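You operate a simulated robot arm through the tools that you are given. There is no shell and no other tool. Be economical: measure what you need, move in short steps, check, and stop when the job is done.

The job below is to be done with a simulated two-armed robot. You get a single attempt, and the scene is never put back.

## Task
Unpin the clamped block, wipe the oil off its top and repin it.
Fine: pins wait in the grey rack; white rag, back where it lay; blue pin in hole D, black pin in hole R; the block stays clamped; leave the silver pin and the other blocks. What is to be rubbed or washed off counts as gone when no trace of it is left.

Only the result counts: the job must be done as asked and must still hold three seconds after the hand-in. Knocking over, shifting, dropping, spilling or breaking anything else fails it.

## Robot
Two 7-joint arms with fingered hands on one trunk that stands fixed in place. Base frame: the origin is at the foot of the trunk, x ahead of it, y to its left, z up. Readings come in mm, rad, newtons and seconds.
The left shoulder is at [118, 185, 1044], the right one opposite. With the tool pointing down near the work surface each hand reaches from about 100 to 640 mm from the base axis, measured 20 degrees to its own side. Payload 4 kg a hand.
The TCP of each hand is the grasp point between the finger pads, 26 mm short of the fingertips. In the tool frame z runs along the fingers and y along their closing line. The gripper opens to 132 mm. The gripper's body begins 73 mm behind the TCP. The gripper is a hand of 3 fingers: y runs from the thumb to the fingers, the wrist lies at [0, 0, -224] in the tool frame, and closing takes about 1.5 s.
Orientation is that of the tool frame in the base frame, as a unit quaternion [x, y, z, w]. With the fingers straight down and closing along the base's y, the tool's x points along the base's -x, its y along +y and its z along -z.

## Interface
- The arms move only by the tool apply_moves. It takes "left_motion", "right_motion" or both (then of equal length, played together; a hand with none holds still); each is text: rows parted by semicolons, each of 6 numbers parted by spaces: the shift along the tool's x, y, z in units of 100 mm (1.0 is 100 mm), then the turn, a rotation vector about the tool's x, y, z in units of 90 degrees (1.0 is 90 degrees). In form: x y z wx wy wz; .... A call has 1 to 12 rows; each row is the pose to reach, as a shift and turn from the pose commanded when the call began, along the tool's axes at that moment. "left_hand" and "right_hand" are, for a hand that has rows, the finger opening in mm, from 0 to 132, set as the call begins (left out, the last holds). A call with a number of a shift or a turn outside -1 to 1 is refused whole. Rows are played at 5 a second. More than 50 mm and 0.15 rad between two rows, or a gripper value outside its range, and nothing of the call is played. A pose out of reach is approached as far as the arm can. The call stops where the force on the tool passes 40 N (or 10 N more than at its start, if that is more) or the arm is blocked; 0.2 s more then pass. Each finger travels about 72 mm/s and halts on what it meets, pressing with about 29 N; the grip force reading is that of the motor and also rises with nothing between the fingers. The clock runs only during rows and for 0.2 s after the last one: add rows that repeat a pose to give the fingers time. It gives the time, the measured TCP pose, the force on the tool (base axes), the opening and the grip force at its end, in the units of the frame above (readings bear some noise), with the torque about the TCP (base axes, N m) and any sound that the robot's microphone picked up.
- Cameras (640 x 400 px; columns grow to the right, rows downward): "scene" is now at [262.3, 45.4, 1307.4]; the picture's right is [0.50, -0.85, -0.17], its down [-0.20, 0.08, -0.98] and it looks along [0.84, 0.53, -0.13] (base axes); focal length 214 px, centre (320, 200). "left" rides on the left gripper at [-62, 3, -92] in its tool frame; the picture's right is [-0.05, -1.00, 0.00], its down [0.83, -0.04, -0.56] and it looks along [0.55, -0.03, 0.83] (tool axes); focal length 230 px, centre (320, 200). "right" rides on the right gripper at [62, 3, -92] in its tool frame; the picture's right is [-0.05, 1.00, 0.00], its down [-0.83, -0.04, -0.56] and it looks along [-0.56, -0.03, 0.83] (tool axes); focal length 230 px, centre (320, 200). There is no depth. A picture from a camera that has moved, and an enlarged one, comes with that camera's place and axes in the base frame and with its lens.
- camera(camera): a new picture of that camera. It takes no simulated time.
- slide_trunk(by): slides the trunk up (or, below 0, down) by that many mm; the arms and the scene camera ride with it, the base frame stays. It gives what a move gives, with no picture.
- finger_targets(finger1, finger2, thumb_bend, hand): sets how far each is bent, from 0 (flat) to 1 (curled in); at 0.3 the hand is open as for a grip, at 0.7 the pads meet at the TCP. One left out holds its place. A second passes; each finger stops where it meets its share of the squeeze, and holds until it gets a number again. A gripper value or a shape takes the hand back. It gives what a move gives, with no picture; readings hold the bend of each and the force on the fingers (four entries, about 0 where the hand has none), thumb and palm.
- preshape(shape, hand): the hand has 3 fingers and takes this shape, open, in about a second: jaw (thumb against the fingers, like two jaws); tri (thumb and two fingers); tip (a fingertip pinch); poke (one finger out to press); point (the index stretched); flat (the hand flat); cup (the hand cupped); fist (a fist). The gripper value then closes the fingers along that shape, each until it touches; the sizes above hold for jaw. It gives what a move gives, with no picture.
- head_to(pan, tilt): turns the head with the scene camera to pan (to the left, within 1.501 rad either way) and tilt (down, from -0.506 to 1.204), counted from straight ahead of the robot. It gives what a move gives.
- close_up(camera, box): a new picture of the part [left, top, right, bottom] of that camera's present view, enlarged. It takes no simulated time.
- finish_job(): hands the job in; it is judged then, once.

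Go step by step. Nothing tells you positions but the pictures and the camera data: compare them with the known pose of the tool, close in by small moves and look again before you grip or let go. The budget is 120 turns and 86 pictures, counting those below and the enlarged ones. Unless the task says otherwise, let go and move clear before handing in, and close with one line.

The tools are called after "Request:" by a JSON object that holds its "name" and its "arguments". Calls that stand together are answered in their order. apply_moves: Moves the arms, as the interface text tells. Its arguments: {"type":"object","properties":{"left_motion":{"type":"string"},"left_hand":{"type":"number"},"right_motion":{"type":"string"},"right_hand":{"type":"number"}},"required":[]} The other tools are called the same way: slide_trunk (by) slides the trunk up or down; preshape (shape, hand) gives the hand a shape; finger_targets (finger1, finger2, thumb_bend, hand) moves the fingers one by one; head_to (pan, tilt) turns the head that bears the scene camera; camera (camera) takes a picture; close_up (camera, box) takes an enlarged picture of a part of a camera's view; finish_job () hands the job in.

At the start:

```text
t: 0.0
left_position: [442.8, 464.5, 1219.8]
left_orientation: [0.0, 1.0, 0.0, 0.0]
left_wrist_force: [0.1, 0.1, 0.2]
left_ft_torque: [0.02, 0.01, 0.02]
left_grip_width: 132.0
left_finger_force: 0.0
left_shape: jaw
left_bend: [0.3, 0.3, 0.3]
left_finger forces: [0.0, 0.1, 0.0, 0.1, 0.0, 0.0]
right_position: [413.2, 32.3, 1233.3]
right_orientation: [-0.001, 1.0, 0.0, -0.001]
right_wrist_force: [-0.1, -0.4, -0.4]
right_ft_torque: [0.03, 0.02, -0.02]
right_grip_width: 131.9
right_finger_force: 0.1
right_shape: jaw
right_bend: [0.3, 0.3, 0.3]
right_finger forces: [0.0, 0.0, 0.0, 0.0, 0.1, 0.1]
trunk travel left (down, up): [-100.0, 362.0]
head pan, tilt: [0.564, -0.148]
```

scene: 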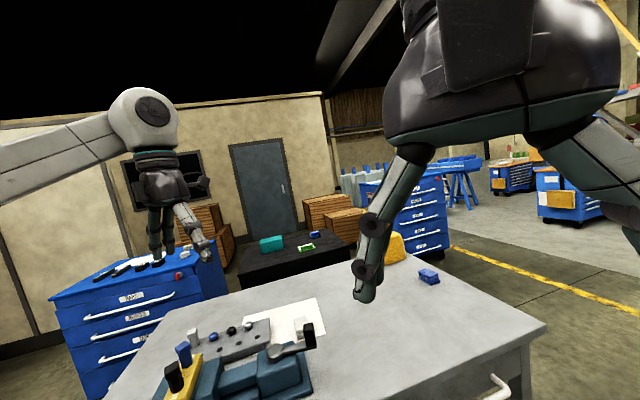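
right: 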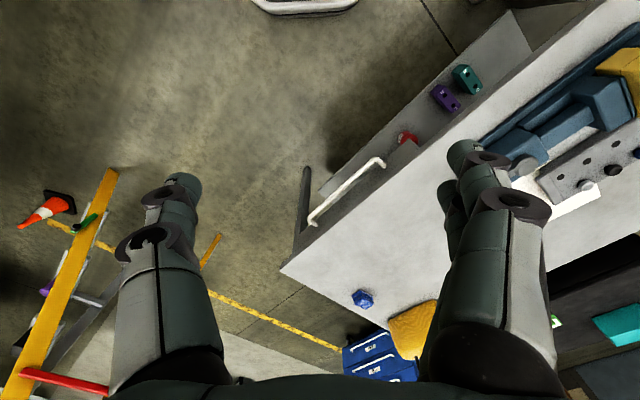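
left: 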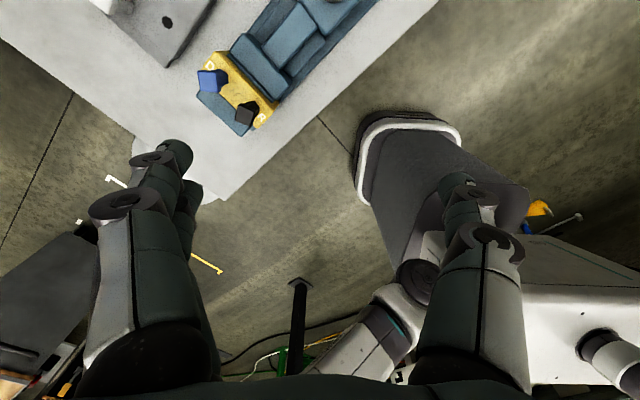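

I see a bench with a blue vise holding a yellow block with a blue and a black pin, and a grey rack and white cloth beyond it. I'll tilt the head down to see the work area better.

Request:
{"name": "head_to", "arguments": {"pan": 0.75, "tilt": 0.6}}

Request:
{"name": "camera", "arguments": {"camera": "scene"}}

```text
t: 1.1
left_position: [443.0, 464.3, 1221.4]
left_orientation: [-0.001, 1.0, 0.0, 0.0]
left_wrist_force: [0.1, 0.3, 0.2]
left_ft_torque: [0.01, 0.01, 0.01]
left_grip_width: 131.9
left_finger_force: 0.0
left_shape: jaw
left_bend: [0.3, 0.3, 0.3]
left_finger forces: [0.0, 0.1, 0.1, 0.1, 0.1, 0.0]
right_position: [412.0, 32.3, 1234.2]
right_orientation: [-0.001, 1.0, 0.0, 0.0]
right_wrist_force: [0.5, 0.3, 0.3]
right_ft_torque: [0.0, 0.03, -0.01]
right_grip_width: 131.9
right_finger_force: 0.0
right_shape: jaw
right_bend: [0.3, 0.3, 0.3]
right_finger forces: [0.0, 0.0, 0.1, 0.0, 0.0, 0.0]
trunk travel left (down, up): [-100.0, 362.0]
head pan, tilt: [0.75, 0.6]
```

```text
82 pictures are left
camera scene: at [233.0, 60.2, 1245.4], right [0.64, -0.73, -0.22], down [-0.66, -0.38, -0.65], along [0.39, 0.56, -0.73], focal length 214 px, centre (320, 200)
```

scene: 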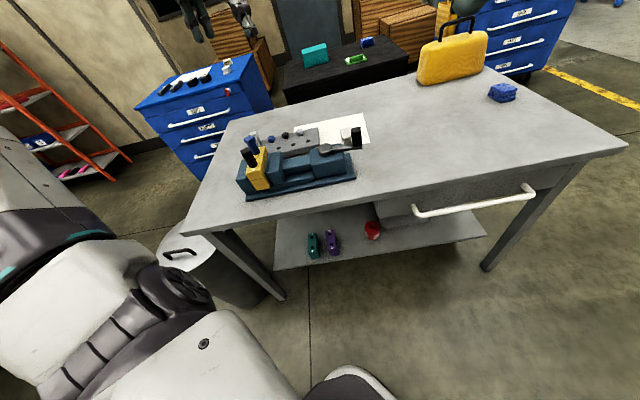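

The vise with the block, the grey rack and the white sheet lie together on the bench. I'll enlarge that part from two viewpoints.

Request:
{"name": "close_up", "arguments": {"camera": "scene", "box": [220, 100, 380, 200]}}

Request:
{"name": "close_up", "arguments": {"camera": "left", "box": [100, 0, 420, 200]}}

Request:
{"name": "close_up", "arguments": {"camera": "right", "box": [400, 20, 640, 220]}}

```text
4.00 times, centred on (300, 150) of scene
camera zoom: at [233.0, 60.2, 1245.4], right [0.64, -0.73, -0.22], down [-0.66, -0.38, -0.65], along [0.39, 0.56, -0.73], focal length 858 px, centre (400, 400)
```

zoom: 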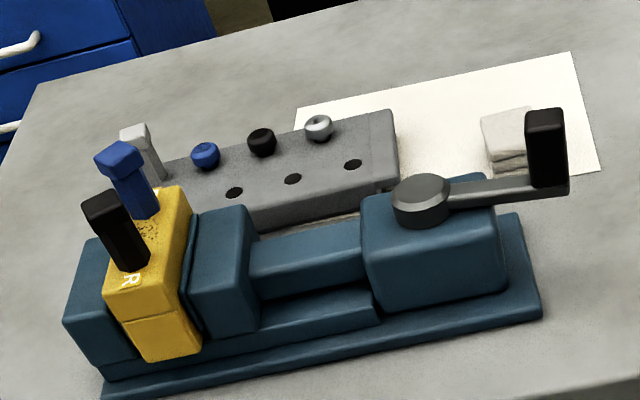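

```text
2.00 times, centred on (260, 100) of left
camera zoom: at [505.6, 467.8, 1310.9], right [0.05, -1.0, 0.0], down [-0.83, -0.04, 0.56], along [-0.55, -0.03, -0.83], focal length 460 px, centre (440, 400)
```

zoom: 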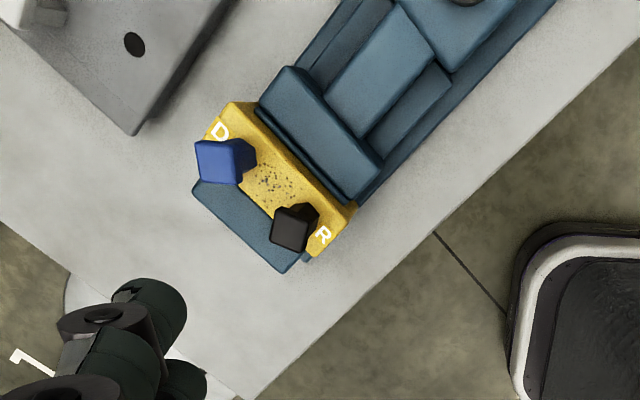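

```text
2.00 times, centred on (520, 120) of right
camera zoom: at [349.5, 35.8, 1325.7], right [0.05, 1.0, 0.0], down [0.83, -0.04, 0.55], along [0.55, -0.03, -0.83], focal length 460 px, centre (-80, 360)
```

zoom: 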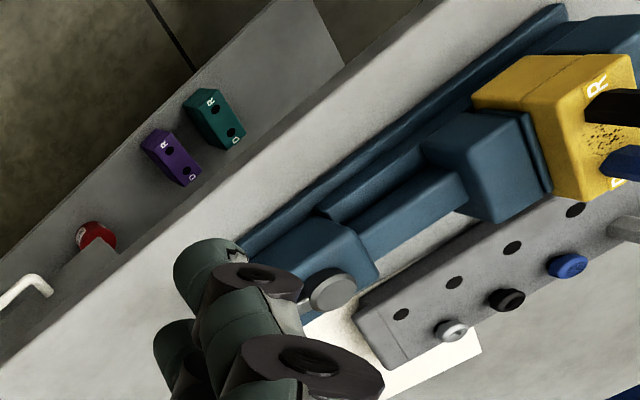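

The block's D–R line runs about 45° outward from the robot; block near (440,590,920), rack around (590,640,885). I'll yaw the left hand 45° to fit this line and move above it, then tilt it outward for a view from above.

Request:
{"name": "apply_moves", "arguments": {"left_motion": "-0.03 0.1 0.05 0 0 -0.083; -0.06 0.2 0.1 0 0 -0.167; -0.09 0.3 0.15 0 0 -0.25; -0.12 0.4 0.2 0 0 -0.333; -0.15 0.5 0.25 0 0 -0.417; -0.17 0.6 0.3 0 0 -0.5; -0.17 0.7 0.4 0 0 -0.5; -0.17 0.8 0.5 0 0 -0.5"}}

Request:
{"name": "apply_moves", "arguments": {"left_motion": "0 0 0 0 -0.09 0; 0 0 0 0 -0.18 0; 0 0 0 0 -0.27 0; 0 0 0 0 -0.36 0; 0 0 0 0 -0.44 0"}}

Request:
{"name": "camera", "arguments": {"camera": "left"}}

```text
t: 2.9
left_position: [461.7, 545.3, 1170.1]
left_orientation: [-0.383, 0.924, 0.0, 0.0]
left_wrist_force: [-0.1, 0.1, -0.8]
left_ft_torque: [-0.02, 0.02, 0.0]
left_grip_width: 131.9
left_finger_force: 0.1
left_shape: jaw
left_bend: [0.3, 0.3, 0.3]
left_finger forces: [0.1, 0.0, 0.0, 0.1, 0.1, 0.0]
right_position: [412.8, 33.8, 1233.6]
right_orientation: [-0.001, 1.0, 0.0, -0.001]
right_wrist_force: [0.5, 0.8, -0.8]
right_ft_torque: [-0.01, 0.01, -0.02]
right_grip_width: 131.6
right_finger_force: 0.1
right_shape: jaw
right_bend: [0.3, 0.3, 0.3]
right_finger forces: [0.1, 0.0, 0.0, 0.1, 0.0, 0.0]
trunk travel left (down, up): [-100.0, 362.0]
head pan, tilt: [0.75, 0.6]
```

```text
t: 4.1
left_position: [459.8, 545.5, 1170.9]
left_orientation: [-0.36, 0.869, 0.13, 0.313]
left_wrist_force: [0.3, 0.6, -1.3]
left_ft_torque: [-0.01, -0.02, 0.03]
left_grip_width: 131.8
left_finger_force: 0.1
left_shape: jaw
left_bend: [0.3, 0.3, 0.3]
left_finger forces: [0.1, 0.1, 0.0, 0.0, 0.0, 0.0]
right_position: [412.1, 32.0, 1234.4]
right_orientation: [-0.001, 1.0, -0.001, 0.0]
right_wrist_force: [0.4, 0.5, 0.1]
right_ft_torque: [-0.03, 0.0, -0.01]
right_grip_width: 132.0
right_finger_force: 0.0
right_shape: jaw
right_bend: [0.3, 0.3, 0.3]
right_finger forces: [0.1, 0.0, 0.0, 0.0, 0.1, 0.0]
trunk travel left (down, up): [-100.0, 362.0]
head pan, tilt: [0.75, 0.6]
```

```text
78 pictures are left
camera left: at [450.0, 538.5, 1278.9], right [0.73, -0.68, 0.03], down [-0.67, -0.73, -0.1], along [0.1, 0.05, -0.99], focal length 230 px, centre (320, 200)
```

left: 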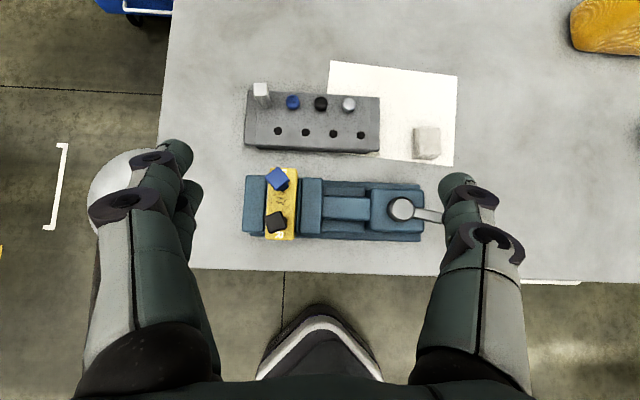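

I now have a good top view: the white rag lies on the white paper, and the rack has a back row of heads and a front row of empty holes. I'll enlarge.

Request:
{"name": "close_up", "arguments": {"camera": "left", "box": [230, 60, 390, 160]}}

Request:
{"name": "close_up", "arguments": {"camera": "left", "box": [230, 150, 390, 250]}}

```text
4.00 times, centred on (310, 110) of left
camera zoom: at [450.0, 538.5, 1278.9], right [0.73, -0.68, 0.03], down [-0.67, -0.73, -0.1], along [0.1, 0.05, -0.99], focal length 920 px, centre (360, 560)
```

zoom: 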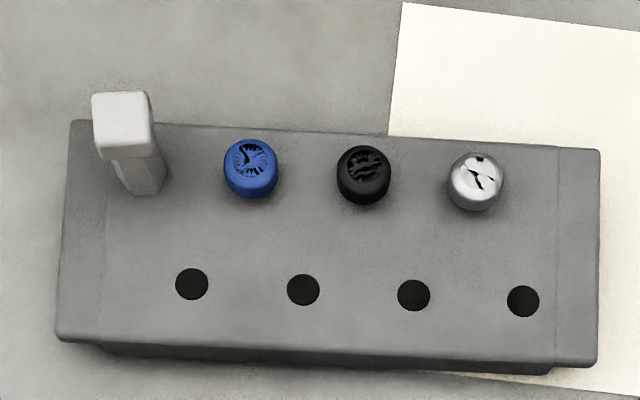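

```text
4.00 times, centred on (310, 200) of left
camera zoom: at [450.0, 538.5, 1278.9], right [0.73, -0.68, 0.03], down [-0.67, -0.73, -0.1], along [0.1, 0.05, -0.99], focal length 920 px, centre (360, 200)
```

zoom: 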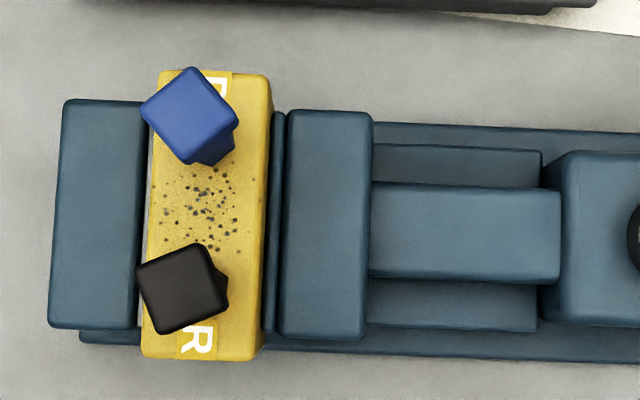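

Rack top is at z≈831, block top z≈902, pin heads about 958; the blue pin's head is aligned with the base axes and the black one's is turned about 27°. I'll turn the hand to yaw 0 and move nearer to the blue pin for a close look.

Request:
{"name": "apply_moves", "arguments": {"left_motion": "0.08 0.09 0.15 0.053 0 0.064; 0.17 0.18 0.3 0.106 0 0.128; 0.26 0.26 0.48 0.159 0 0.192; 0.35 0.35 0.64 0.212 0 0.256; 0.43 0.44 0.8 0.265 0 0.320; 0.52 0.53 0.95 0.319 0 0.385"}}

Request:
{"name": "camera", "arguments": {"camera": "left"}}

Request:
{"name": "close_up", "arguments": {"camera": "scene", "box": [230, 120, 330, 200]}}

```text
t: 5.5
left_position: [437.2, 596.2, 1063.2]
left_orientation: [0.0, 0.941, 0.0, 0.339]
left_wrist_force: [0.2, -0.1, 1.1]
left_ft_torque: [0.02, -0.04, 0.01]
left_grip_width: 131.6
left_finger_force: 0.2
left_shape: jaw
left_bend: [0.3, 0.3, 0.3]
left_finger forces: [0.0, 0.1, 0.0, 0.0, 0.1, 0.0]
right_position: [413.0, 34.0, 1232.9]
right_orientation: [-0.001, 1.0, 0.001, 0.0]
right_wrist_force: [-0.4, 0.0, 0.3]
right_ft_torque: [-0.01, 0.0, 0.0]
right_grip_width: 132.0
right_finger_force: 0.0
right_shape: jaw
right_bend: [0.3, 0.3, 0.3]
right_finger forces: [0.1, 0.0, 0.0, 0.0, 0.0, 0.0]
trunk travel left (down, up): [-100.0, 362.0]
head pan, tilt: [0.75, 0.6]
```

```text
75 pictures are left
camera left: at [425.8, 599.0, 1172.6], right [0.04, -1.0, 0.03], down [-0.99, -0.04, -0.1], along [0.1, -0.03, -0.99], focal length 230 px, centre (320, 200)
```

left: 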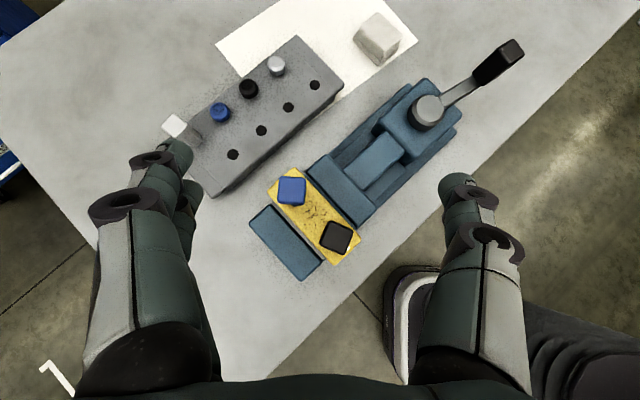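

```text
5.00 times, centred on (280, 160) of scene
camera zoom: at [232.7, 60.9, 1245.3], right [0.64, -0.73, -0.22], down [-0.66, -0.39, -0.64], along [0.39, 0.56, -0.73], focal length 1072 px, centre (520, 400)
```

zoom: 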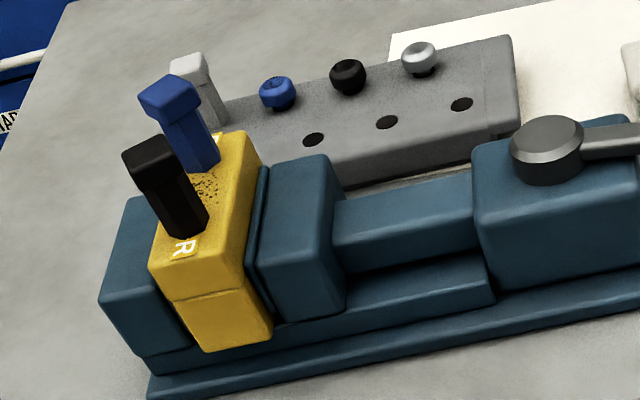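

Blue head is at about (457,618) with top z≈955, black at (414,576). I'll move over the blue pin, with z about 983, and check.

Request:
{"name": "apply_moves", "arguments": {"left_motion": "0.09 0.06 0.2 0 0 0; 0.18 0.12 0.4 0 0 0; 0.27 0.18 0.58 0 0 0; 0.354 0.223 0.745 0 0 0; 0.354 0.223 0.745 0 0 0", "left_hand": 70}}

Request:
{"name": "camera", "arguments": {"camera": "left"}}

Request:
{"name": "close_up", "arguments": {"camera": "scene", "box": [200, 80, 360, 200]}}

```text
t: 6.7
left_position: [457.0, 618.4, 984.7]
left_orientation: [0.0, 0.941, 0.0, 0.339]
left_wrist_force: [-0.1, -0.8, 0.0]
left_ft_torque: [0.03, -0.03, -0.01]
left_grip_width: 70.8
left_finger_force: 0.0
left_shape: jaw
left_bend: [0.72, 0.72, 0.7]
left_finger forces: [0.0, 0.0, 0.1, 0.1, 0.0, 0.0]
right_position: [412.0, 32.8, 1234.3]
right_orientation: [0.0, 1.0, 0.0, 0.0]
right_wrist_force: [-0.6, 0.5, -0.7]
right_ft_torque: [-0.02, 0.02, 0.01]
right_grip_width: 131.9
right_finger_force: 0.0
right_shape: jaw
right_bend: [0.3, 0.3, 0.3]
right_finger forces: [0.0, 0.0, 0.1, 0.0, 0.1, 0.0]
trunk travel left (down, up): [-100.0, 362.0]
head pan, tilt: [0.75, 0.6]
```

```text
73 pictures are left
camera left: at [446.1, 621.3, 1093.0], right [0.04, -1.0, 0.03], down [-0.99, -0.04, -0.1], along [0.1, -0.03, -0.99], focal length 230 px, centre (320, 200)
```

left: 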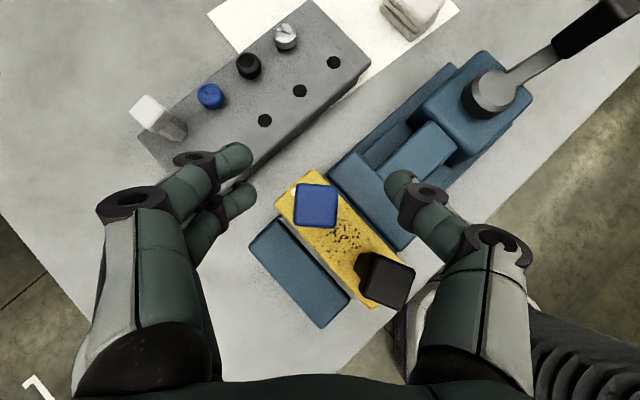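

```text
3.33 times, centred on (280, 140) of scene
camera zoom: at [232.7, 60.0, 1245.4], right [0.64, -0.73, -0.22], down [-0.66, -0.39, -0.65], along [0.39, 0.56, -0.73], focal length 715 px, centre (453, 400)
```

zoom: 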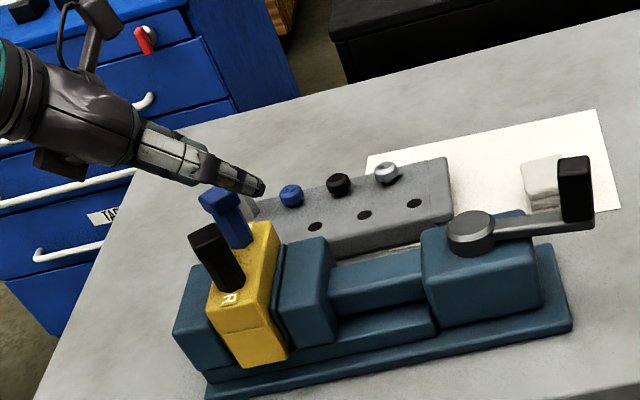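

The blue head sits right between the fingers. I'll go down to z≈948 and close.

Request:
{"name": "apply_moves", "arguments": {"left_motion": "0.08 0.004 0.094 0 0 0; 0.16 0.008 0.19 0 0 0; 0.234 0.008 0.283 0 0 0; 0.234 0.008 0.283 0 0 0"}}

Request:
{"name": "apply_moves", "arguments": {"left_motion": "0 0 0 0 0 0; 0 0 0 0 0 0; 0 0 0 0 0 0; 0 0 0 0 0 0; 0 0 0 0 0 0; 0 0 0 0 0 0; 0 0 0 0 0 0", "left_hand": 0}}

Request:
{"name": "camera", "arguments": {"camera": "left"}}

Request:
{"name": "close_up", "arguments": {"camera": "scene", "box": [200, 100, 320, 200]}}

```text
t: 7.7
left_position: [458.5, 619.6, 948.1]
left_orientation: [-0.001, 0.941, 0.0, 0.338]
left_wrist_force: [0.5, -0.3, 0.6]
left_ft_torque: [-0.01, -0.01, 0.01]
left_grip_width: 70.7
left_finger_force: 0.2
left_shape: jaw
left_bend: [0.72, 0.72, 0.7]
left_finger forces: [0.0, 0.1, 0.0, 0.0, 0.1, 0.0]
right_position: [411.9, 33.4, 1233.8]
right_orientation: [-0.001, 1.0, 0.0, 0.001]
right_wrist_force: [0.0, -0.6, 0.3]
right_ft_torque: [-0.02, 0.03, 0.0]
right_grip_width: 131.9
right_finger_force: 0.1
right_shape: jaw
right_bend: [0.3, 0.3, 0.3]
right_finger forces: [0.1, 0.0, 0.0, 0.0, 0.0, 0.0]
trunk travel left (down, up): [-100.0, 362.0]
head pan, tilt: [0.75, 0.6]
```

```text
t: 9.3
left_position: [457.5, 619.8, 948.5]
left_orientation: [-0.001, 0.941, 0.0, 0.339]
left_wrist_force: [0.5, 1.1, 1.6]
left_ft_torque: [0.02, 0.05, -0.04]
left_grip_width: 4.6
left_finger_force: 29.1
left_shape: jaw
left_bend: [0.71, 0.72, 0.72]
left_finger forces: [5.4, 13.5, 0.1, 0.0, 22.1, 0.1]
right_position: [412.3, 31.6, 1234.2]
right_orientation: [-0.001, 1.0, -0.001, 0.0]
right_wrist_force: [-0.2, 0.6, -0.4]
right_ft_torque: [0.01, 0.01, 0.04]
right_grip_width: 131.8
right_finger_force: 0.0
right_shape: jaw
right_bend: [0.3, 0.3, 0.3]
right_finger forces: [0.0, 0.0, 0.0, 0.0, 0.0, 0.1]
trunk travel left (down, up): [-100.0, 362.0]
head pan, tilt: [0.75, 0.6]
```

```text
71 pictures are left
camera left: at [446.4, 622.8, 1056.9], right [0.04, -1.0, 0.03], down [-0.99, -0.04, -0.1], along [0.1, -0.03, -0.99], focal length 230 px, centre (320, 200)
```

left: 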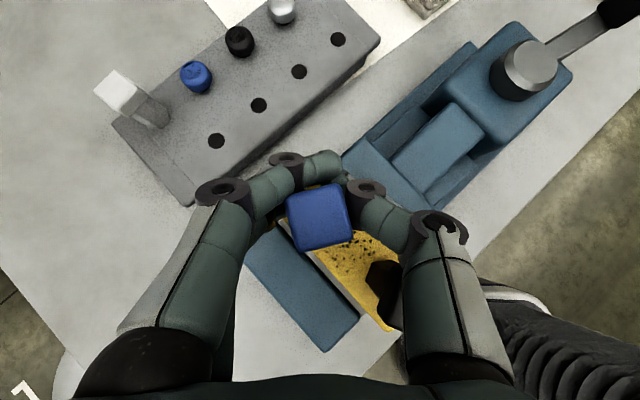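

```text
4.00 times, centred on (260, 150) of scene
camera zoom: at [232.7, 60.1, 1245.4], right [0.64, -0.73, -0.22], down [-0.66, -0.39, -0.65], along [0.39, 0.56, -0.73], focal length 858 px, centre (560, 400)
```

zoom: 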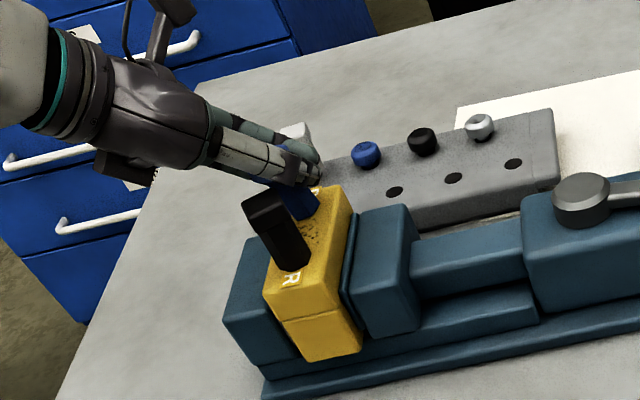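

The fingers hold the blue pin with about 22 N. I'll lift it straight up 20 mm and check whether it comes along.

Request:
{"name": "apply_moves", "arguments": {"left_motion": "-0.03 0 -0.0385 0 0 0; -0.0637 0 -0.077 0 0 0; -0.0956 0 -0.1156 0 0 0; -0.1275 0 -0.154 0 0 0"}}

Request:
{"name": "close_up", "arguments": {"camera": "scene", "box": [200, 100, 320, 200]}}

Request:
{"name": "close_up", "arguments": {"camera": "left", "box": [200, 100, 440, 360]}}

```text
t: 10.3
left_position: [457.2, 620.1, 966.7]
left_orientation: [-0.001, 0.941, 0.0, 0.339]
left_wrist_force: [-0.4, 2.3, 0.2]
left_ft_torque: [0.07, 0.06, 0.02]
left_grip_width: 4.6
left_finger_force: 29.1
left_shape: jaw
left_bend: [0.71, 0.72, 0.72]
left_finger forces: [3.3, 13.9, 0.0, 0.0, 21.8, 0.0]
right_position: [411.1, 32.8, 1234.6]
right_orientation: [0.0, 1.0, 0.0, 0.0]
right_wrist_force: [-0.1, 0.5, 0.2]
right_ft_torque: [0.03, 0.0, -0.01]
right_grip_width: 131.9
right_finger_force: 0.0
right_shape: jaw
right_bend: [0.3, 0.3, 0.3]
right_finger forces: [0.0, 0.0, 0.0, 0.1, 0.1, 0.1]
trunk travel left (down, up): [-100.0, 362.0]
head pan, tilt: [0.75, 0.6]
```

```text
4.00 times, centred on (260, 150) of scene
camera zoom: at [232.7, 60.2, 1245.4], right [0.64, -0.73, -0.22], down [-0.66, -0.39, -0.65], along [0.39, 0.56, -0.73], focal length 858 px, centre (560, 400)
```

zoom: 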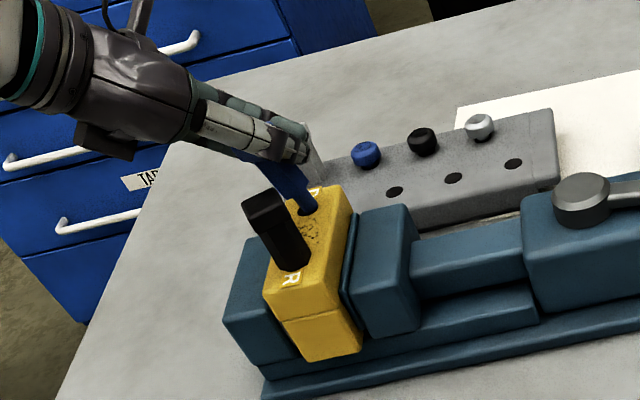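

```text
1.54 times, centred on (320, 230) of left
camera zoom: at [446.4, 622.9, 1076.0], right [0.04, -1.0, 0.03], down [-0.99, -0.04, -0.1], along [0.1, -0.03, -0.99], focal length 354 px, centre (320, 154)
```

zoom: 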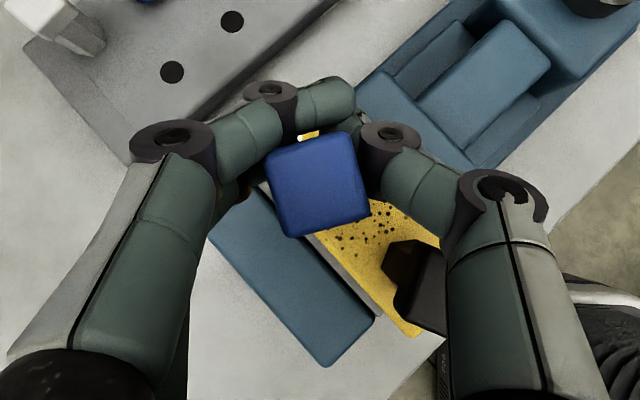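

The blue pin is coming up with the hand. I'll lift another 50 mm to pull it free.

Request:
{"name": "apply_moves", "arguments": {"left_motion": "-0.0637 0 -0.077 0 0 0; -0.1275 0 -0.154 0 0 0; -0.191 0 -0.231 0 0 0; -0.255 0 -0.308 0 0 0; -0.319 0 -0.385 0 0 0"}}

Request:
{"name": "close_up", "arguments": {"camera": "scene", "box": [200, 80, 320, 180]}}

Request:
{"name": "close_up", "arguments": {"camera": "right", "box": [440, 20, 640, 220]}}

```text
t: 11.5
left_position: [458.1, 620.3, 1017.9]
left_orientation: [-0.001, 0.941, 0.0, 0.338]
left_wrist_force: [-0.5, -0.2, -1.2]
left_ft_torque: [-0.01, -0.01, 0.02]
left_grip_width: 4.1
left_finger_force: 29.3
left_shape: jaw
left_bend: [0.71, 0.72, 0.72]
left_finger forces: [0.1, 13.3, 0.0, 0.0, 21.2, 0.0]
right_position: [413.0, 31.8, 1233.6]
right_orientation: [0.0, 1.0, -0.001, -0.001]
right_wrist_force: [0.0, -0.2, 0.0]
right_ft_torque: [0.05, 0.01, 0.0]
right_grip_width: 132.3
right_finger_force: 0.0
right_shape: jaw
right_bend: [0.3, 0.3, 0.3]
right_finger forces: [0.1, 0.1, 0.0, 0.0, 0.0, 0.0]
trunk travel left (down, up): [-100.0, 362.0]
head pan, tilt: [0.75, 0.6]
```

```text
4.00 times, centred on (260, 130) of scene
camera zoom: at [232.9, 60.1, 1245.3], right [0.64, -0.73, -0.22], down [-0.66, -0.39, -0.65], along [0.39, 0.56, -0.73], focal length 858 px, centre (560, 480)
```

zoom: 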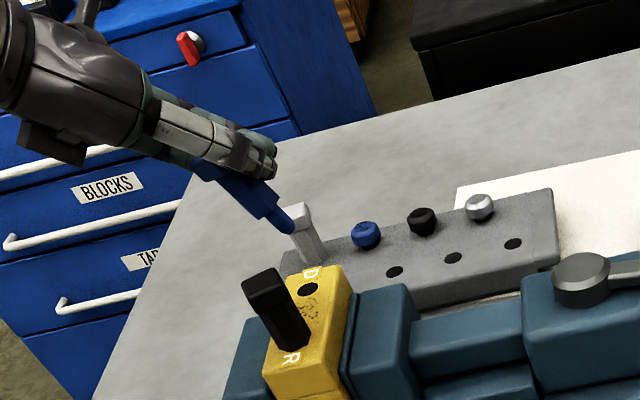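

```text
2.00 times, centred on (540, 120) of right
camera zoom: at [349.4, 35.8, 1325.7], right [0.05, 1.0, 0.0], down [0.83, -0.04, 0.55], along [0.55, -0.03, -0.83], focal length 460 px, centre (-120, 360)
```

zoom: 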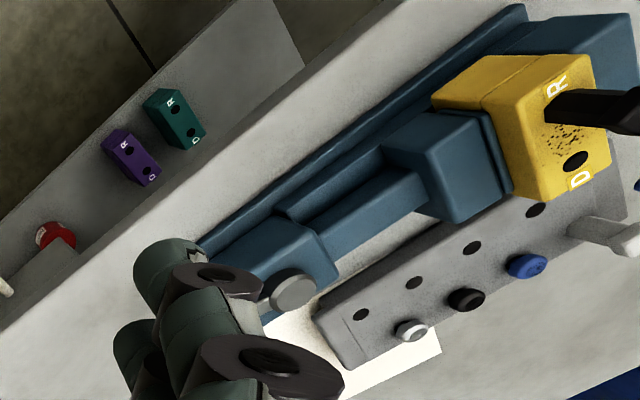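

The pin is free but has swung in the grip towards the tool axis. I'll look at it from the hand camera.

Request:
{"name": "camera", "arguments": {"camera": "left"}}

Request:
{"name": "close_up", "arguments": {"camera": "scene", "box": [220, 100, 290, 150]}}

```text
65 pictures are left
camera left: at [447.1, 622.8, 1126.3], right [0.04, -1.0, 0.03], down [-0.99, -0.04, -0.1], along [0.1, -0.03, -0.99], focal length 230 px, centre (320, 200)
```

left: 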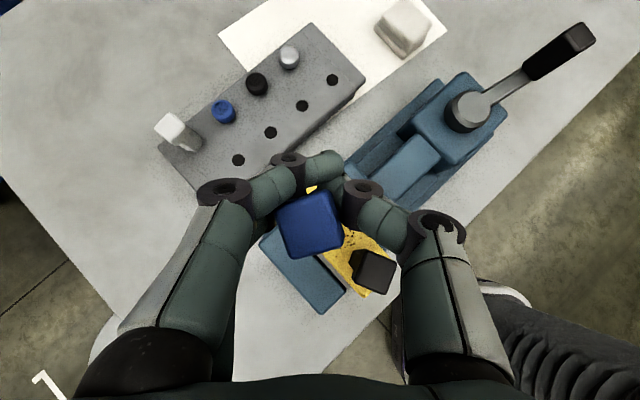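

```text
8.00 times, centred on (255, 125) of scene
camera zoom: at [232.9, 60.1, 1245.3], right [0.64, -0.73, -0.22], down [-0.66, -0.39, -0.65], along [0.39, 0.56, -0.73], focal length 1716 px, centre (840, 800)
```

zoom: 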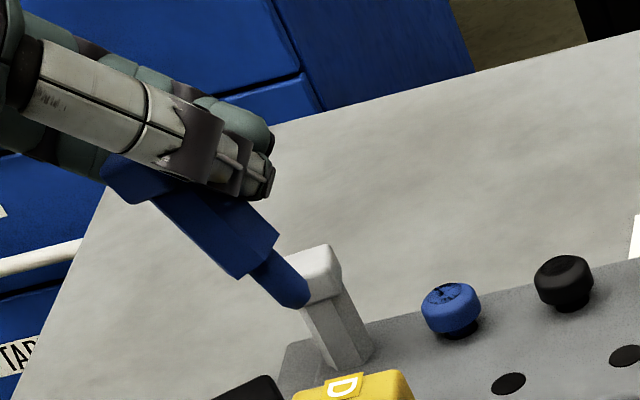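

The pin hangs about 25° off vertical, tip outward. I'll lift, yaw the hand to 45° and reduce its tilt by 25° so the pin stands upright, and see whether the arm still reaches the rack like that.

Request:
{"name": "apply_moves", "arguments": {"left_motion": "-0.05 0 -0.06 -0.053 0 -0.064; -0.1 0 -0.12 -0.106 0 -0.128; -0.15 0 -0.18 -0.159 0 -0.192; -0.2 0 -0.24 -0.212 0 -0.256; -0.25 0 -0.3 -0.265 0 -0.32; -0.255 0 -0.308 -0.319 0 -0.385"}}

Request:
{"name": "apply_moves", "arguments": {"left_motion": "0 0 0 0 0.07 0; 0 0 0 0 0.14 0; 0 0 0 0 0.21 0; 0 0 0 0 0.28 0"}}

Request:
{"name": "close_up", "arguments": {"camera": "scene", "box": [210, 60, 330, 160]}}

Request:
{"name": "camera", "arguments": {"camera": "left"}}

```text
t: 12.9
left_position: [458.0, 619.7, 1057.6]
left_orientation: [-0.361, 0.869, 0.13, 0.313]
left_wrist_force: [0.5, 0.3, -0.7]
left_ft_torque: [0.01, 0.01, -0.01]
left_grip_width: 4.2
left_finger_force: 29.6
left_shape: jaw
left_bend: [0.71, 0.72, 0.72]
left_finger forces: [0.0, 13.4, 0.0, 0.0, 20.9, 0.0]
right_position: [412.7, 30.9, 1232.7]
right_orientation: [-0.001, 1.0, 0.0, -0.001]
right_wrist_force: [0.1, -0.3, 0.4]
right_ft_torque: [0.0, 0.01, -0.04]
right_grip_width: 132.0
right_finger_force: 0.1
right_shape: jaw
right_bend: [0.3, 0.3, 0.3]
right_finger forces: [0.0, 0.0, 0.1, 0.0, 0.1, 0.1]
trunk travel left (down, up): [-100.0, 362.0]
head pan, tilt: [0.75, 0.6]
```

```text
t: 13.9
left_position: [459.1, 621.0, 1057.3]
left_orientation: [-0.379, 0.917, 0.048, 0.115]
left_wrist_force: [-0.1, 0.3, -0.6]
left_ft_torque: [0.05, -0.03, 0.02]
left_grip_width: 3.5
left_finger_force: 29.0
left_shape: jaw
left_bend: [0.71, 0.72, 0.72]
left_finger forces: [0.0, 13.1, 0.0, 0.0, 21.5, 0.0]
right_position: [413.8, 33.8, 1233.5]
right_orientation: [-0.001, 1.0, 0.0, -0.001]
right_wrist_force: [-0.3, -0.7, 0.2]
right_ft_torque: [-0.01, -0.01, 0.0]
right_grip_width: 132.0
right_finger_force: 0.0
right_shape: jaw
right_bend: [0.3, 0.3, 0.3]
right_finger forces: [0.0, 0.0, 0.0, 0.0, 0.0, 0.0]
trunk travel left (down, up): [-100.0, 362.0]
head pan, tilt: [0.75, 0.6]
```

```text
4.00 times, centred on (270, 110) of scene
camera zoom: at [233.8, 60.8, 1245.0], right [0.64, -0.73, -0.22], down [-0.66, -0.39, -0.64], along [0.39, 0.56, -0.73], focal length 858 px, centre (520, 560)
```

zoom: 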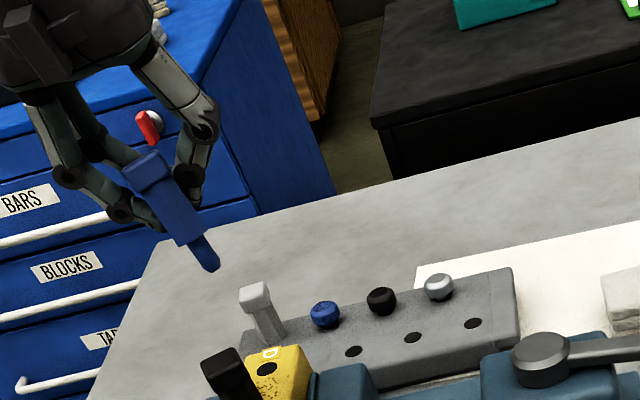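

```text
62 pictures are left
camera left: at [483.2, 648.7, 1159.8], right [0.74, -0.67, 0.01], down [-0.63, -0.7, 0.33], along [-0.21, -0.26, -0.94], focal length 230 px, centre (320, 200)
```

left: 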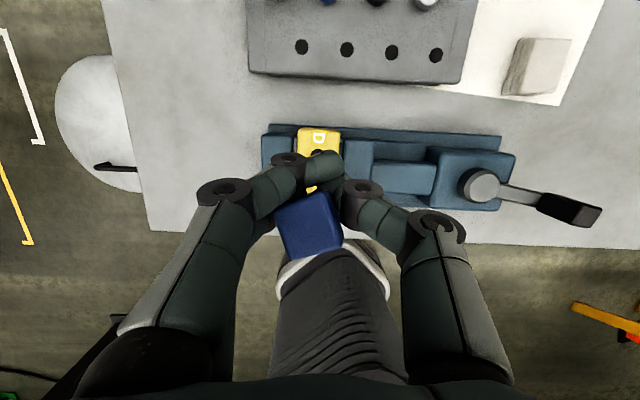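

The pin is still slightly off vertical. A second viewpoint would help, so I'll bring the right hand forward to use its camera as a side observer.

Request:
{"name": "apply_moves", "arguments": {"right_motion": "-0.25 0 0 0 0 0; -0.5 0 0 0 0 0; -0.75 0 0 0 0 0; -0.95 0 0 0 0 0"}}

Request:
{"name": "apply_moves", "arguments": {"right_motion": "-0.06 0.01 0.05 0 0 -0.09; -0.12 0.02 0.1 0 0 -0.18; -0.18 0.03 0.15 0 0 -0.27; -0.24 0.04 0.2 0 0 -0.36; -0.3 0.05 0.25 0 0 -0.45; -0.36 0.06 0.3 0 0 -0.54; -0.42 0.07 0.35 0 0 -0.63; -0.48 0.08 0.4 0 0 -0.72; -0.54 0.09 0.45 0 0 -0.81; -0.6 0.1 0.5 0 0 -0.9; -0.6 0.1 0.6 0 0 -0.99"}}

Request:
{"name": "apply_moves", "arguments": {"right_motion": "0 0 0 0 -0.09 0; 0 0 0 0 -0.18 0; 0 0 0 0 -0.28 0; 0 0 0 0 -0.28 0"}}

Request:
{"name": "camera", "arguments": {"camera": "right"}}

```text
t: 14.9
left_position: [458.3, 620.5, 1058.4]
left_orientation: [-0.379, 0.917, 0.048, 0.116]
left_wrist_force: [0.6, -0.3, 0.0]
left_ft_torque: [-0.03, -0.01, 0.04]
left_grip_width: 3.8
left_finger_force: 29.6
left_shape: jaw
left_bend: [0.71, 0.72, 0.72]
left_finger forces: [0.0, 13.2, 0.0, 0.1, 21.4, 0.1]
right_position: [508.7, 34.0, 1234.0]
right_orientation: [0.0, 1.0, 0.0, -0.001]
right_wrist_force: [-0.1, -0.7, 0.5]
right_ft_torque: [0.01, -0.01, 0.0]
right_grip_width: 132.0
right_finger_force: 0.1
right_shape: jaw
right_bend: [0.3, 0.3, 0.3]
right_finger forces: [0.0, 0.0, 0.1, 0.0, 0.1, 0.0]
trunk travel left (down, up): [-100.0, 362.0]
head pan, tilt: [0.75, 0.6]
```

```text
t: 17.3
left_position: [459.5, 619.4, 1058.5]
left_orientation: [-0.379, 0.917, 0.048, 0.116]
left_wrist_force: [0.2, 0.5, 0.1]
left_ft_torque: [0.02, 0.03, 0.01]
left_grip_width: 3.7
left_finger_force: 29.6
left_shape: jaw
left_bend: [0.71, 0.72, 0.72]
left_finger forces: [0.0, 13.2, 0.0, 0.1, 21.4, 0.0]
right_position: [568.5, 42.9, 1171.9]
right_orientation: [-0.703, 0.712, 0.001, 0.0]
right_wrist_force: [0.0, 0.2, 0.5]
right_ft_torque: [0.02, -0.02, 0.0]
right_grip_width: 131.9
right_finger_force: 0.0
right_shape: jaw
right_bend: [0.3, 0.3, 0.3]
right_finger forces: [0.0, 0.0, 0.1, 0.0, 0.0, 0.0]
trunk travel left (down, up): [-100.0, 362.0]
head pan, tilt: [0.75, 0.6]
```

```text
refused: row 3 steps farther than a row can; nothing moved
```

```text
61 pictures are left
camera right: at [563.1, -18.7, 1265.4], right [-1.0, 0.06, 0.0], down [0.05, 0.83, 0.56], along [0.03, 0.55, -0.83], focal length 230 px, centre (320, 200)
```

right: 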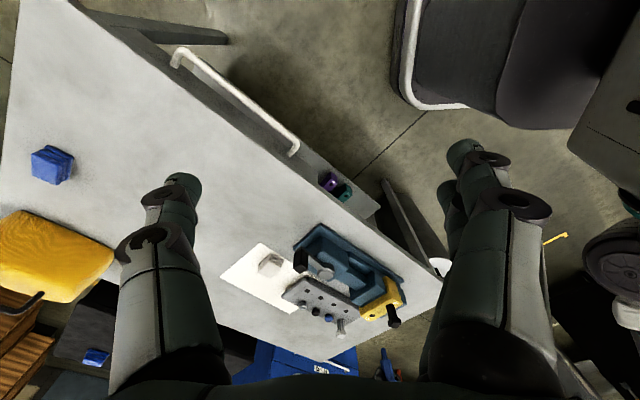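

The view works. I'll tilt the right hand to bring the work into the picture's centre.

Request:
{"name": "apply_moves", "arguments": {"right_motion": "0 0 0 0 -0.09 0; 0 0 0 0 -0.18 0; 0 0 0 0 -0.27 0; 0 0 0 0 -0.35 0; 0 0 0 0 -0.35 0"}}

Request:
{"name": "camera", "arguments": {"camera": "right"}}

```text
t: 18.5
left_position: [457.4, 621.1, 1058.6]
left_orientation: [-0.38, 0.916, 0.048, 0.116]
left_wrist_force: [0.5, 0.0, 0.6]
left_ft_torque: [0.0, -0.02, 0.0]
left_grip_width: 3.8
left_finger_force: 28.6
left_shape: jaw
left_bend: [0.71, 0.72, 0.72]
left_finger forces: [0.1, 13.3, 0.1, 0.1, 21.3, 0.0]
right_position: [567.1, 44.1, 1174.8]
right_orientation: [-0.675, 0.685, 0.192, 0.194]
right_wrist_force: [0.0, -0.5, 0.5]
right_ft_torque: [0.01, -0.01, 0.0]
right_grip_width: 132.1
right_finger_force: 0.1
right_shape: jaw
right_bend: [0.3, 0.3, 0.3]
right_finger forces: [0.1, 0.0, 0.1, 0.0, 0.0, 0.0]
trunk travel left (down, up): [-100.0, 362.0]
head pan, tilt: [0.75, 0.6]
```

```text
60 pictures are left
camera right: at [560.8, -57.0, 1220.6], right [-1.0, 0.06, 0.03], down [0.05, 0.42, 0.91], along [0.04, 0.91, -0.42], focal length 230 px, centre (320, 200)
```

right: 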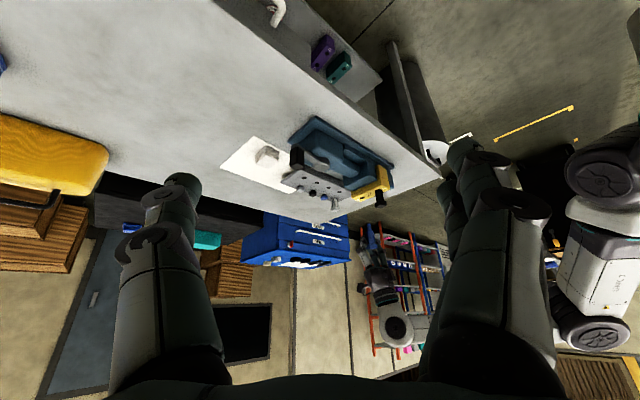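

Request:
{"name": "close_up", "arguments": {"camera": "right", "box": [290, 170, 430, 260]}}

```text
4.44 times, centred on (360, 215) of right
camera zoom: at [560.8, -57.0, 1220.6], right [-1.0, 0.06, 0.03], down [0.05, 0.42, 0.91], along [0.04, 0.91, -0.42], focal length 1022 px, centre (142, 133)
```

zoom: 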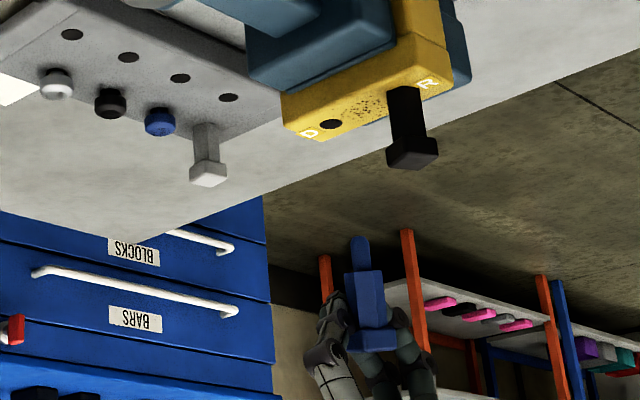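

The side view shows the pin nearly upright. I'll take sharper close-ups of the pin in both views to measure its lean.

Request:
{"name": "close_up", "arguments": {"camera": "scene", "box": [225, 85, 281, 120]}}

Request:
{"name": "close_up", "arguments": {"camera": "right", "box": [345, 215, 401, 250]}}

```text
11.43 times, centred on (253, 102) of scene
camera zoom: at [232.5, 60.8, 1245.4], right [0.64, -0.73, -0.22], down [-0.66, -0.39, -0.65], along [0.39, 0.56, -0.73], focal length 2451 px, centre (1086, 1314)
```

zoom: 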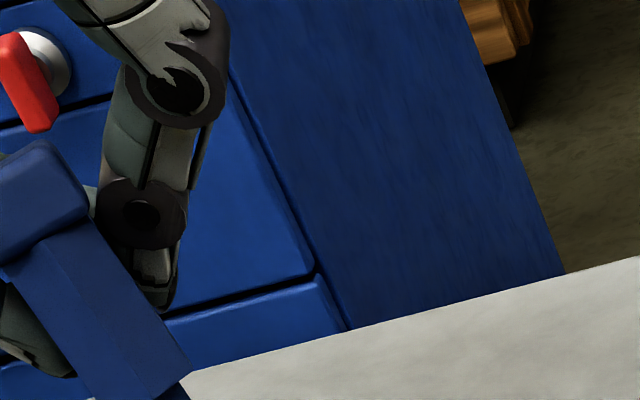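

```text
11.43 times, centred on (373, 232) of right
camera zoom: at [560.8, -57.0, 1220.6], right [-1.0, 0.06, 0.03], down [0.05, 0.42, 0.91], along [0.04, 0.91, -0.42], focal length 2629 px, centre (-286, -171)
```

zoom: 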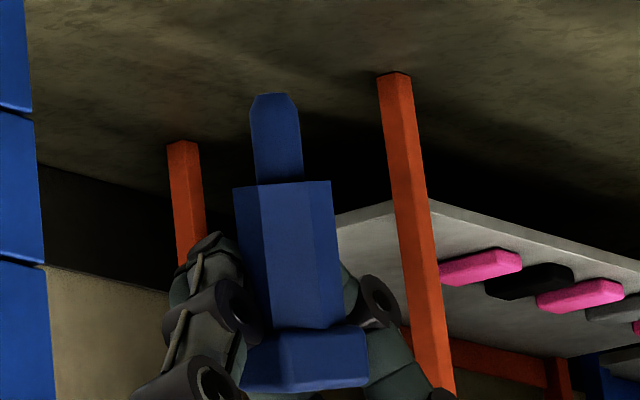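

Combining both views, the pin's lower end leans about 12° inward and 14° towards the thumb side. I'll rotate the hand to undo both and check.

Request:
{"name": "apply_moves", "arguments": {"left_motion": "0 0 0 -0.037 -0.035 0.0095; 0 0 0 -0.074 -0.07 0.019; 0 0 0 -0.111 -0.104 0.028; 0 0 0 -0.148 -0.139 0.038"}}

Request:
{"name": "close_up", "arguments": {"camera": "scene", "box": [210, 80, 274, 120]}}

Request:
{"name": "close_up", "arguments": {"camera": "right", "box": [345, 215, 401, 250]}}

```text
t: 19.5
left_position: [458.5, 618.7, 1057.7]
left_orientation: [-0.356, 0.897, 0.199, 0.169]
left_wrist_force: [0.1, -0.2, -0.5]
left_ft_torque: [0.01, -0.01, 0.0]
left_grip_width: 3.6
left_finger_force: 29.1
left_shape: jaw
left_bend: [0.71, 0.72, 0.72]
left_finger forces: [0.0, 13.1, 0.1, 0.1, 21.4, 0.0]
right_position: [566.6, 42.3, 1172.9]
right_orientation: [-0.676, 0.686, 0.191, 0.193]
right_wrist_force: [-0.4, -0.8, -0.7]
right_ft_torque: [0.02, -0.03, 0.0]
right_grip_width: 132.2
right_finger_force: 0.0
right_shape: jaw
right_bend: [0.3, 0.3, 0.3]
right_finger forces: [0.0, 0.0, 0.0, 0.1, 0.0, 0.0]
trunk travel left (down, up): [-100.0, 362.0]
head pan, tilt: [0.75, 0.6]
```

```text
10.00 times, centred on (242, 100) of scene
camera zoom: at [233.1, 59.8, 1245.3], right [0.64, -0.73, -0.22], down [-0.66, -0.39, -0.65], along [0.39, 0.56, -0.73], focal length 2145 px, centre (1100, 1200)
```

zoom: 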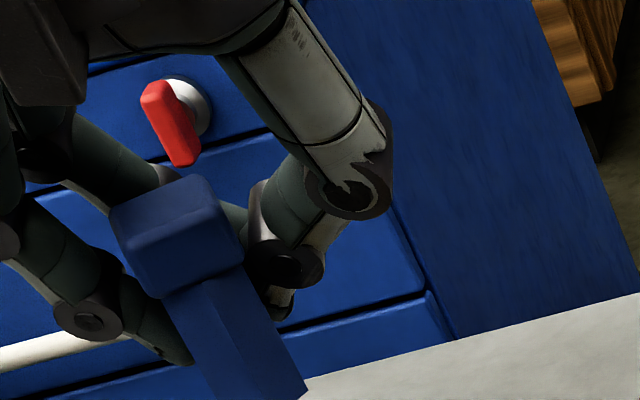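

```text
11.43 times, centred on (373, 232) of right
camera zoom: at [561.4, -57.8, 1220.2], right [-1.0, 0.06, 0.03], down [0.05, 0.42, 0.91], along [0.04, 0.91, -0.42], focal length 2629 px, centre (-286, -171)
```

zoom: 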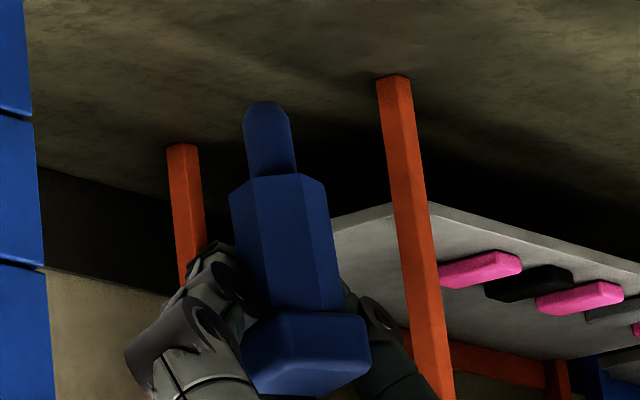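

The pin is now within about 5° of upright. I'll apply a small back-correction while moving over rack hole 2 at about (564,682), staying well above it.

Request:
{"name": "apply_moves", "arguments": {"left_motion": "-0.2 -0.11 0.19 0.01 0.01 0; -0.41 -0.22 0.4 0.02 0.02 0; -0.62 -0.33 0.65 0.03 0.03 0; -0.82 -0.443 0.937 0.032 0.038 0; -0.82 -0.443 0.937 0.032 0.038 0"}}

Request:
{"name": "close_up", "arguments": {"camera": "scene", "box": [240, 90, 336, 150]}}

Request:
{"name": "close_up", "arguments": {"camera": "right", "box": [280, 170, 376, 230]}}

```text
t: 20.7
left_position: [559.8, 681.0, 1003.5]
left_orientation: [-0.357, 0.907, 0.165, 0.151]
left_wrist_force: [-1.0, 0.1, 0.9]
left_ft_torque: [-0.01, -0.02, 0.03]
left_grip_width: 3.8
left_finger_force: 28.6
left_shape: jaw
left_bend: [0.71, 0.72, 0.72]
left_finger forces: [0.0, 13.1, 0.1, 0.0, 21.4, 0.1]
right_position: [566.6, 42.9, 1173.9]
right_orientation: [-0.676, 0.685, 0.191, 0.193]
right_wrist_force: [0.1, -0.9, 0.3]
right_ft_torque: [0.0, -0.04, 0.0]
right_grip_width: 131.9
right_finger_force: 0.1
right_shape: jaw
right_bend: [0.3, 0.3, 0.3]
right_finger forces: [0.0, 0.0, 0.0, 0.1, 0.0, 0.0]
trunk travel left (down, up): [-100.0, 362.0]
head pan, tilt: [0.75, 0.6]
```

```text
6.67 times, centred on (288, 120) of scene
camera zoom: at [231.8, 59.8, 1245.7], right [0.65, -0.73, -0.22], down [-0.66, -0.39, -0.65], along [0.39, 0.56, -0.73], focal length 1430 px, centre (533, 733)
```

zoom: 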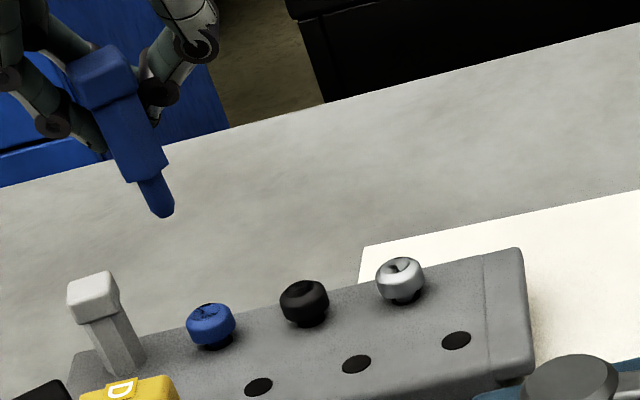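

```text
6.67 times, centred on (328, 200) of right
camera zoom: at [560.2, -57.8, 1221.0], right [-1.0, 0.06, 0.03], down [0.05, 0.42, 0.91], along [0.04, 0.91, -0.42], focal length 1534 px, centre (267, 200)
```

zoom: 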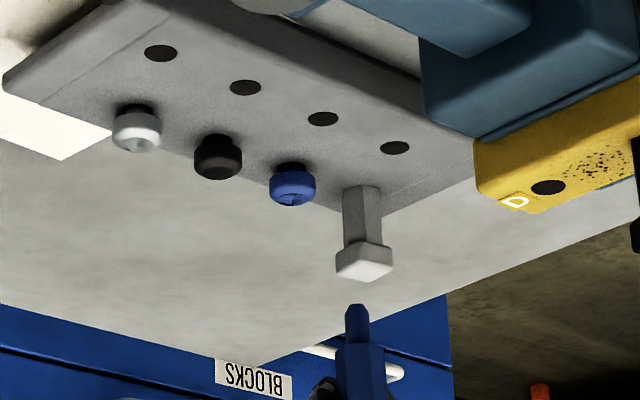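

The pin is upright now, with its tip near (550,674,949) and hole 2 about (563,677,836) by the same measuring. I'll shift 12 mm in x and lower the tip to just above the hole.

Request:
{"name": "apply_moves", "arguments": {"left_motion": "0.02 -0.1 0.08 0 0 0; 0.09 -0.14 0.3 0 0 0; 0.16 -0.18 0.51 0 0 0; 0.23 -0.22 0.73 0 0 0; 0.289 -0.26 0.931 0 0 0; 0.289 -0.26 0.931 0 0 0"}}

Request:
{"name": "close_up", "arguments": {"camera": "scene", "box": [240, 105, 336, 165]}}

Request:
{"name": "close_up", "arguments": {"camera": "right", "box": [280, 170, 376, 230]}}

```text
t: 22.1
left_position: [573.1, 684.2, 902.8]
left_orientation: [-0.358, 0.907, 0.165, 0.151]
left_wrist_force: [0.5, 0.0, -1.2]
left_ft_torque: [-0.01, 0.0, 0.05]
left_grip_width: 3.5
left_finger_force: 29.1
left_shape: jaw
left_bend: [0.71, 0.72, 0.72]
left_finger forces: [0.0, 13.0, 0.0, 0.1, 21.5, 0.1]
right_position: [566.9, 43.7, 1174.7]
right_orientation: [-0.675, 0.686, 0.19, 0.193]
right_wrist_force: [0.2, 0.3, 0.2]
right_ft_torque: [0.02, -0.04, -0.04]
right_grip_width: 132.1
right_finger_force: 0.0
right_shape: jaw
right_bend: [0.3, 0.3, 0.3]
right_finger forces: [0.0, 0.0, 0.0, 0.0, 0.0, 0.0]
trunk travel left (down, up): [-100.0, 362.0]
head pan, tilt: [0.75, 0.6]
```

```text
6.67 times, centred on (288, 135) of scene
camera zoom: at [232.7, 60.0, 1245.4], right [0.64, -0.73, -0.22], down [-0.66, -0.39, -0.65], along [0.39, 0.56, -0.73], focal length 1430 px, centre (533, 633)
```

zoom: 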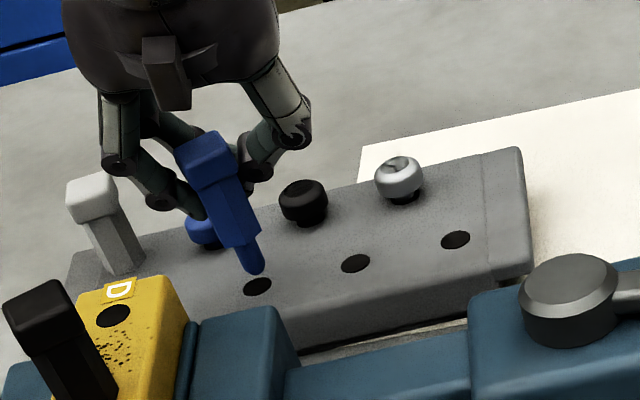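

```text
6.67 times, centred on (328, 200) of right
camera zoom: at [561.1, -57.6, 1220.4], right [-1.0, 0.06, 0.03], down [0.05, 0.42, 0.91], along [0.04, 0.91, -0.42], focal length 1534 px, centre (267, 200)
```

zoom: 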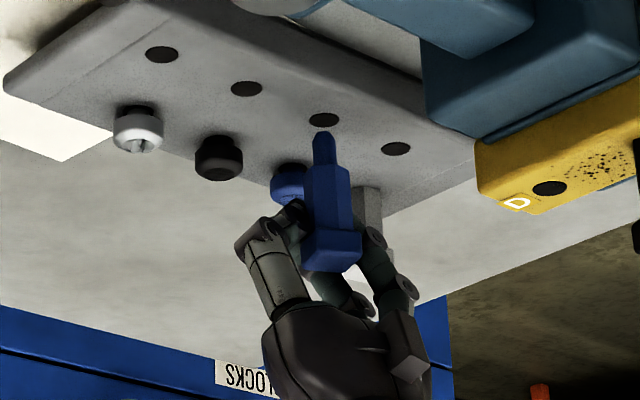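

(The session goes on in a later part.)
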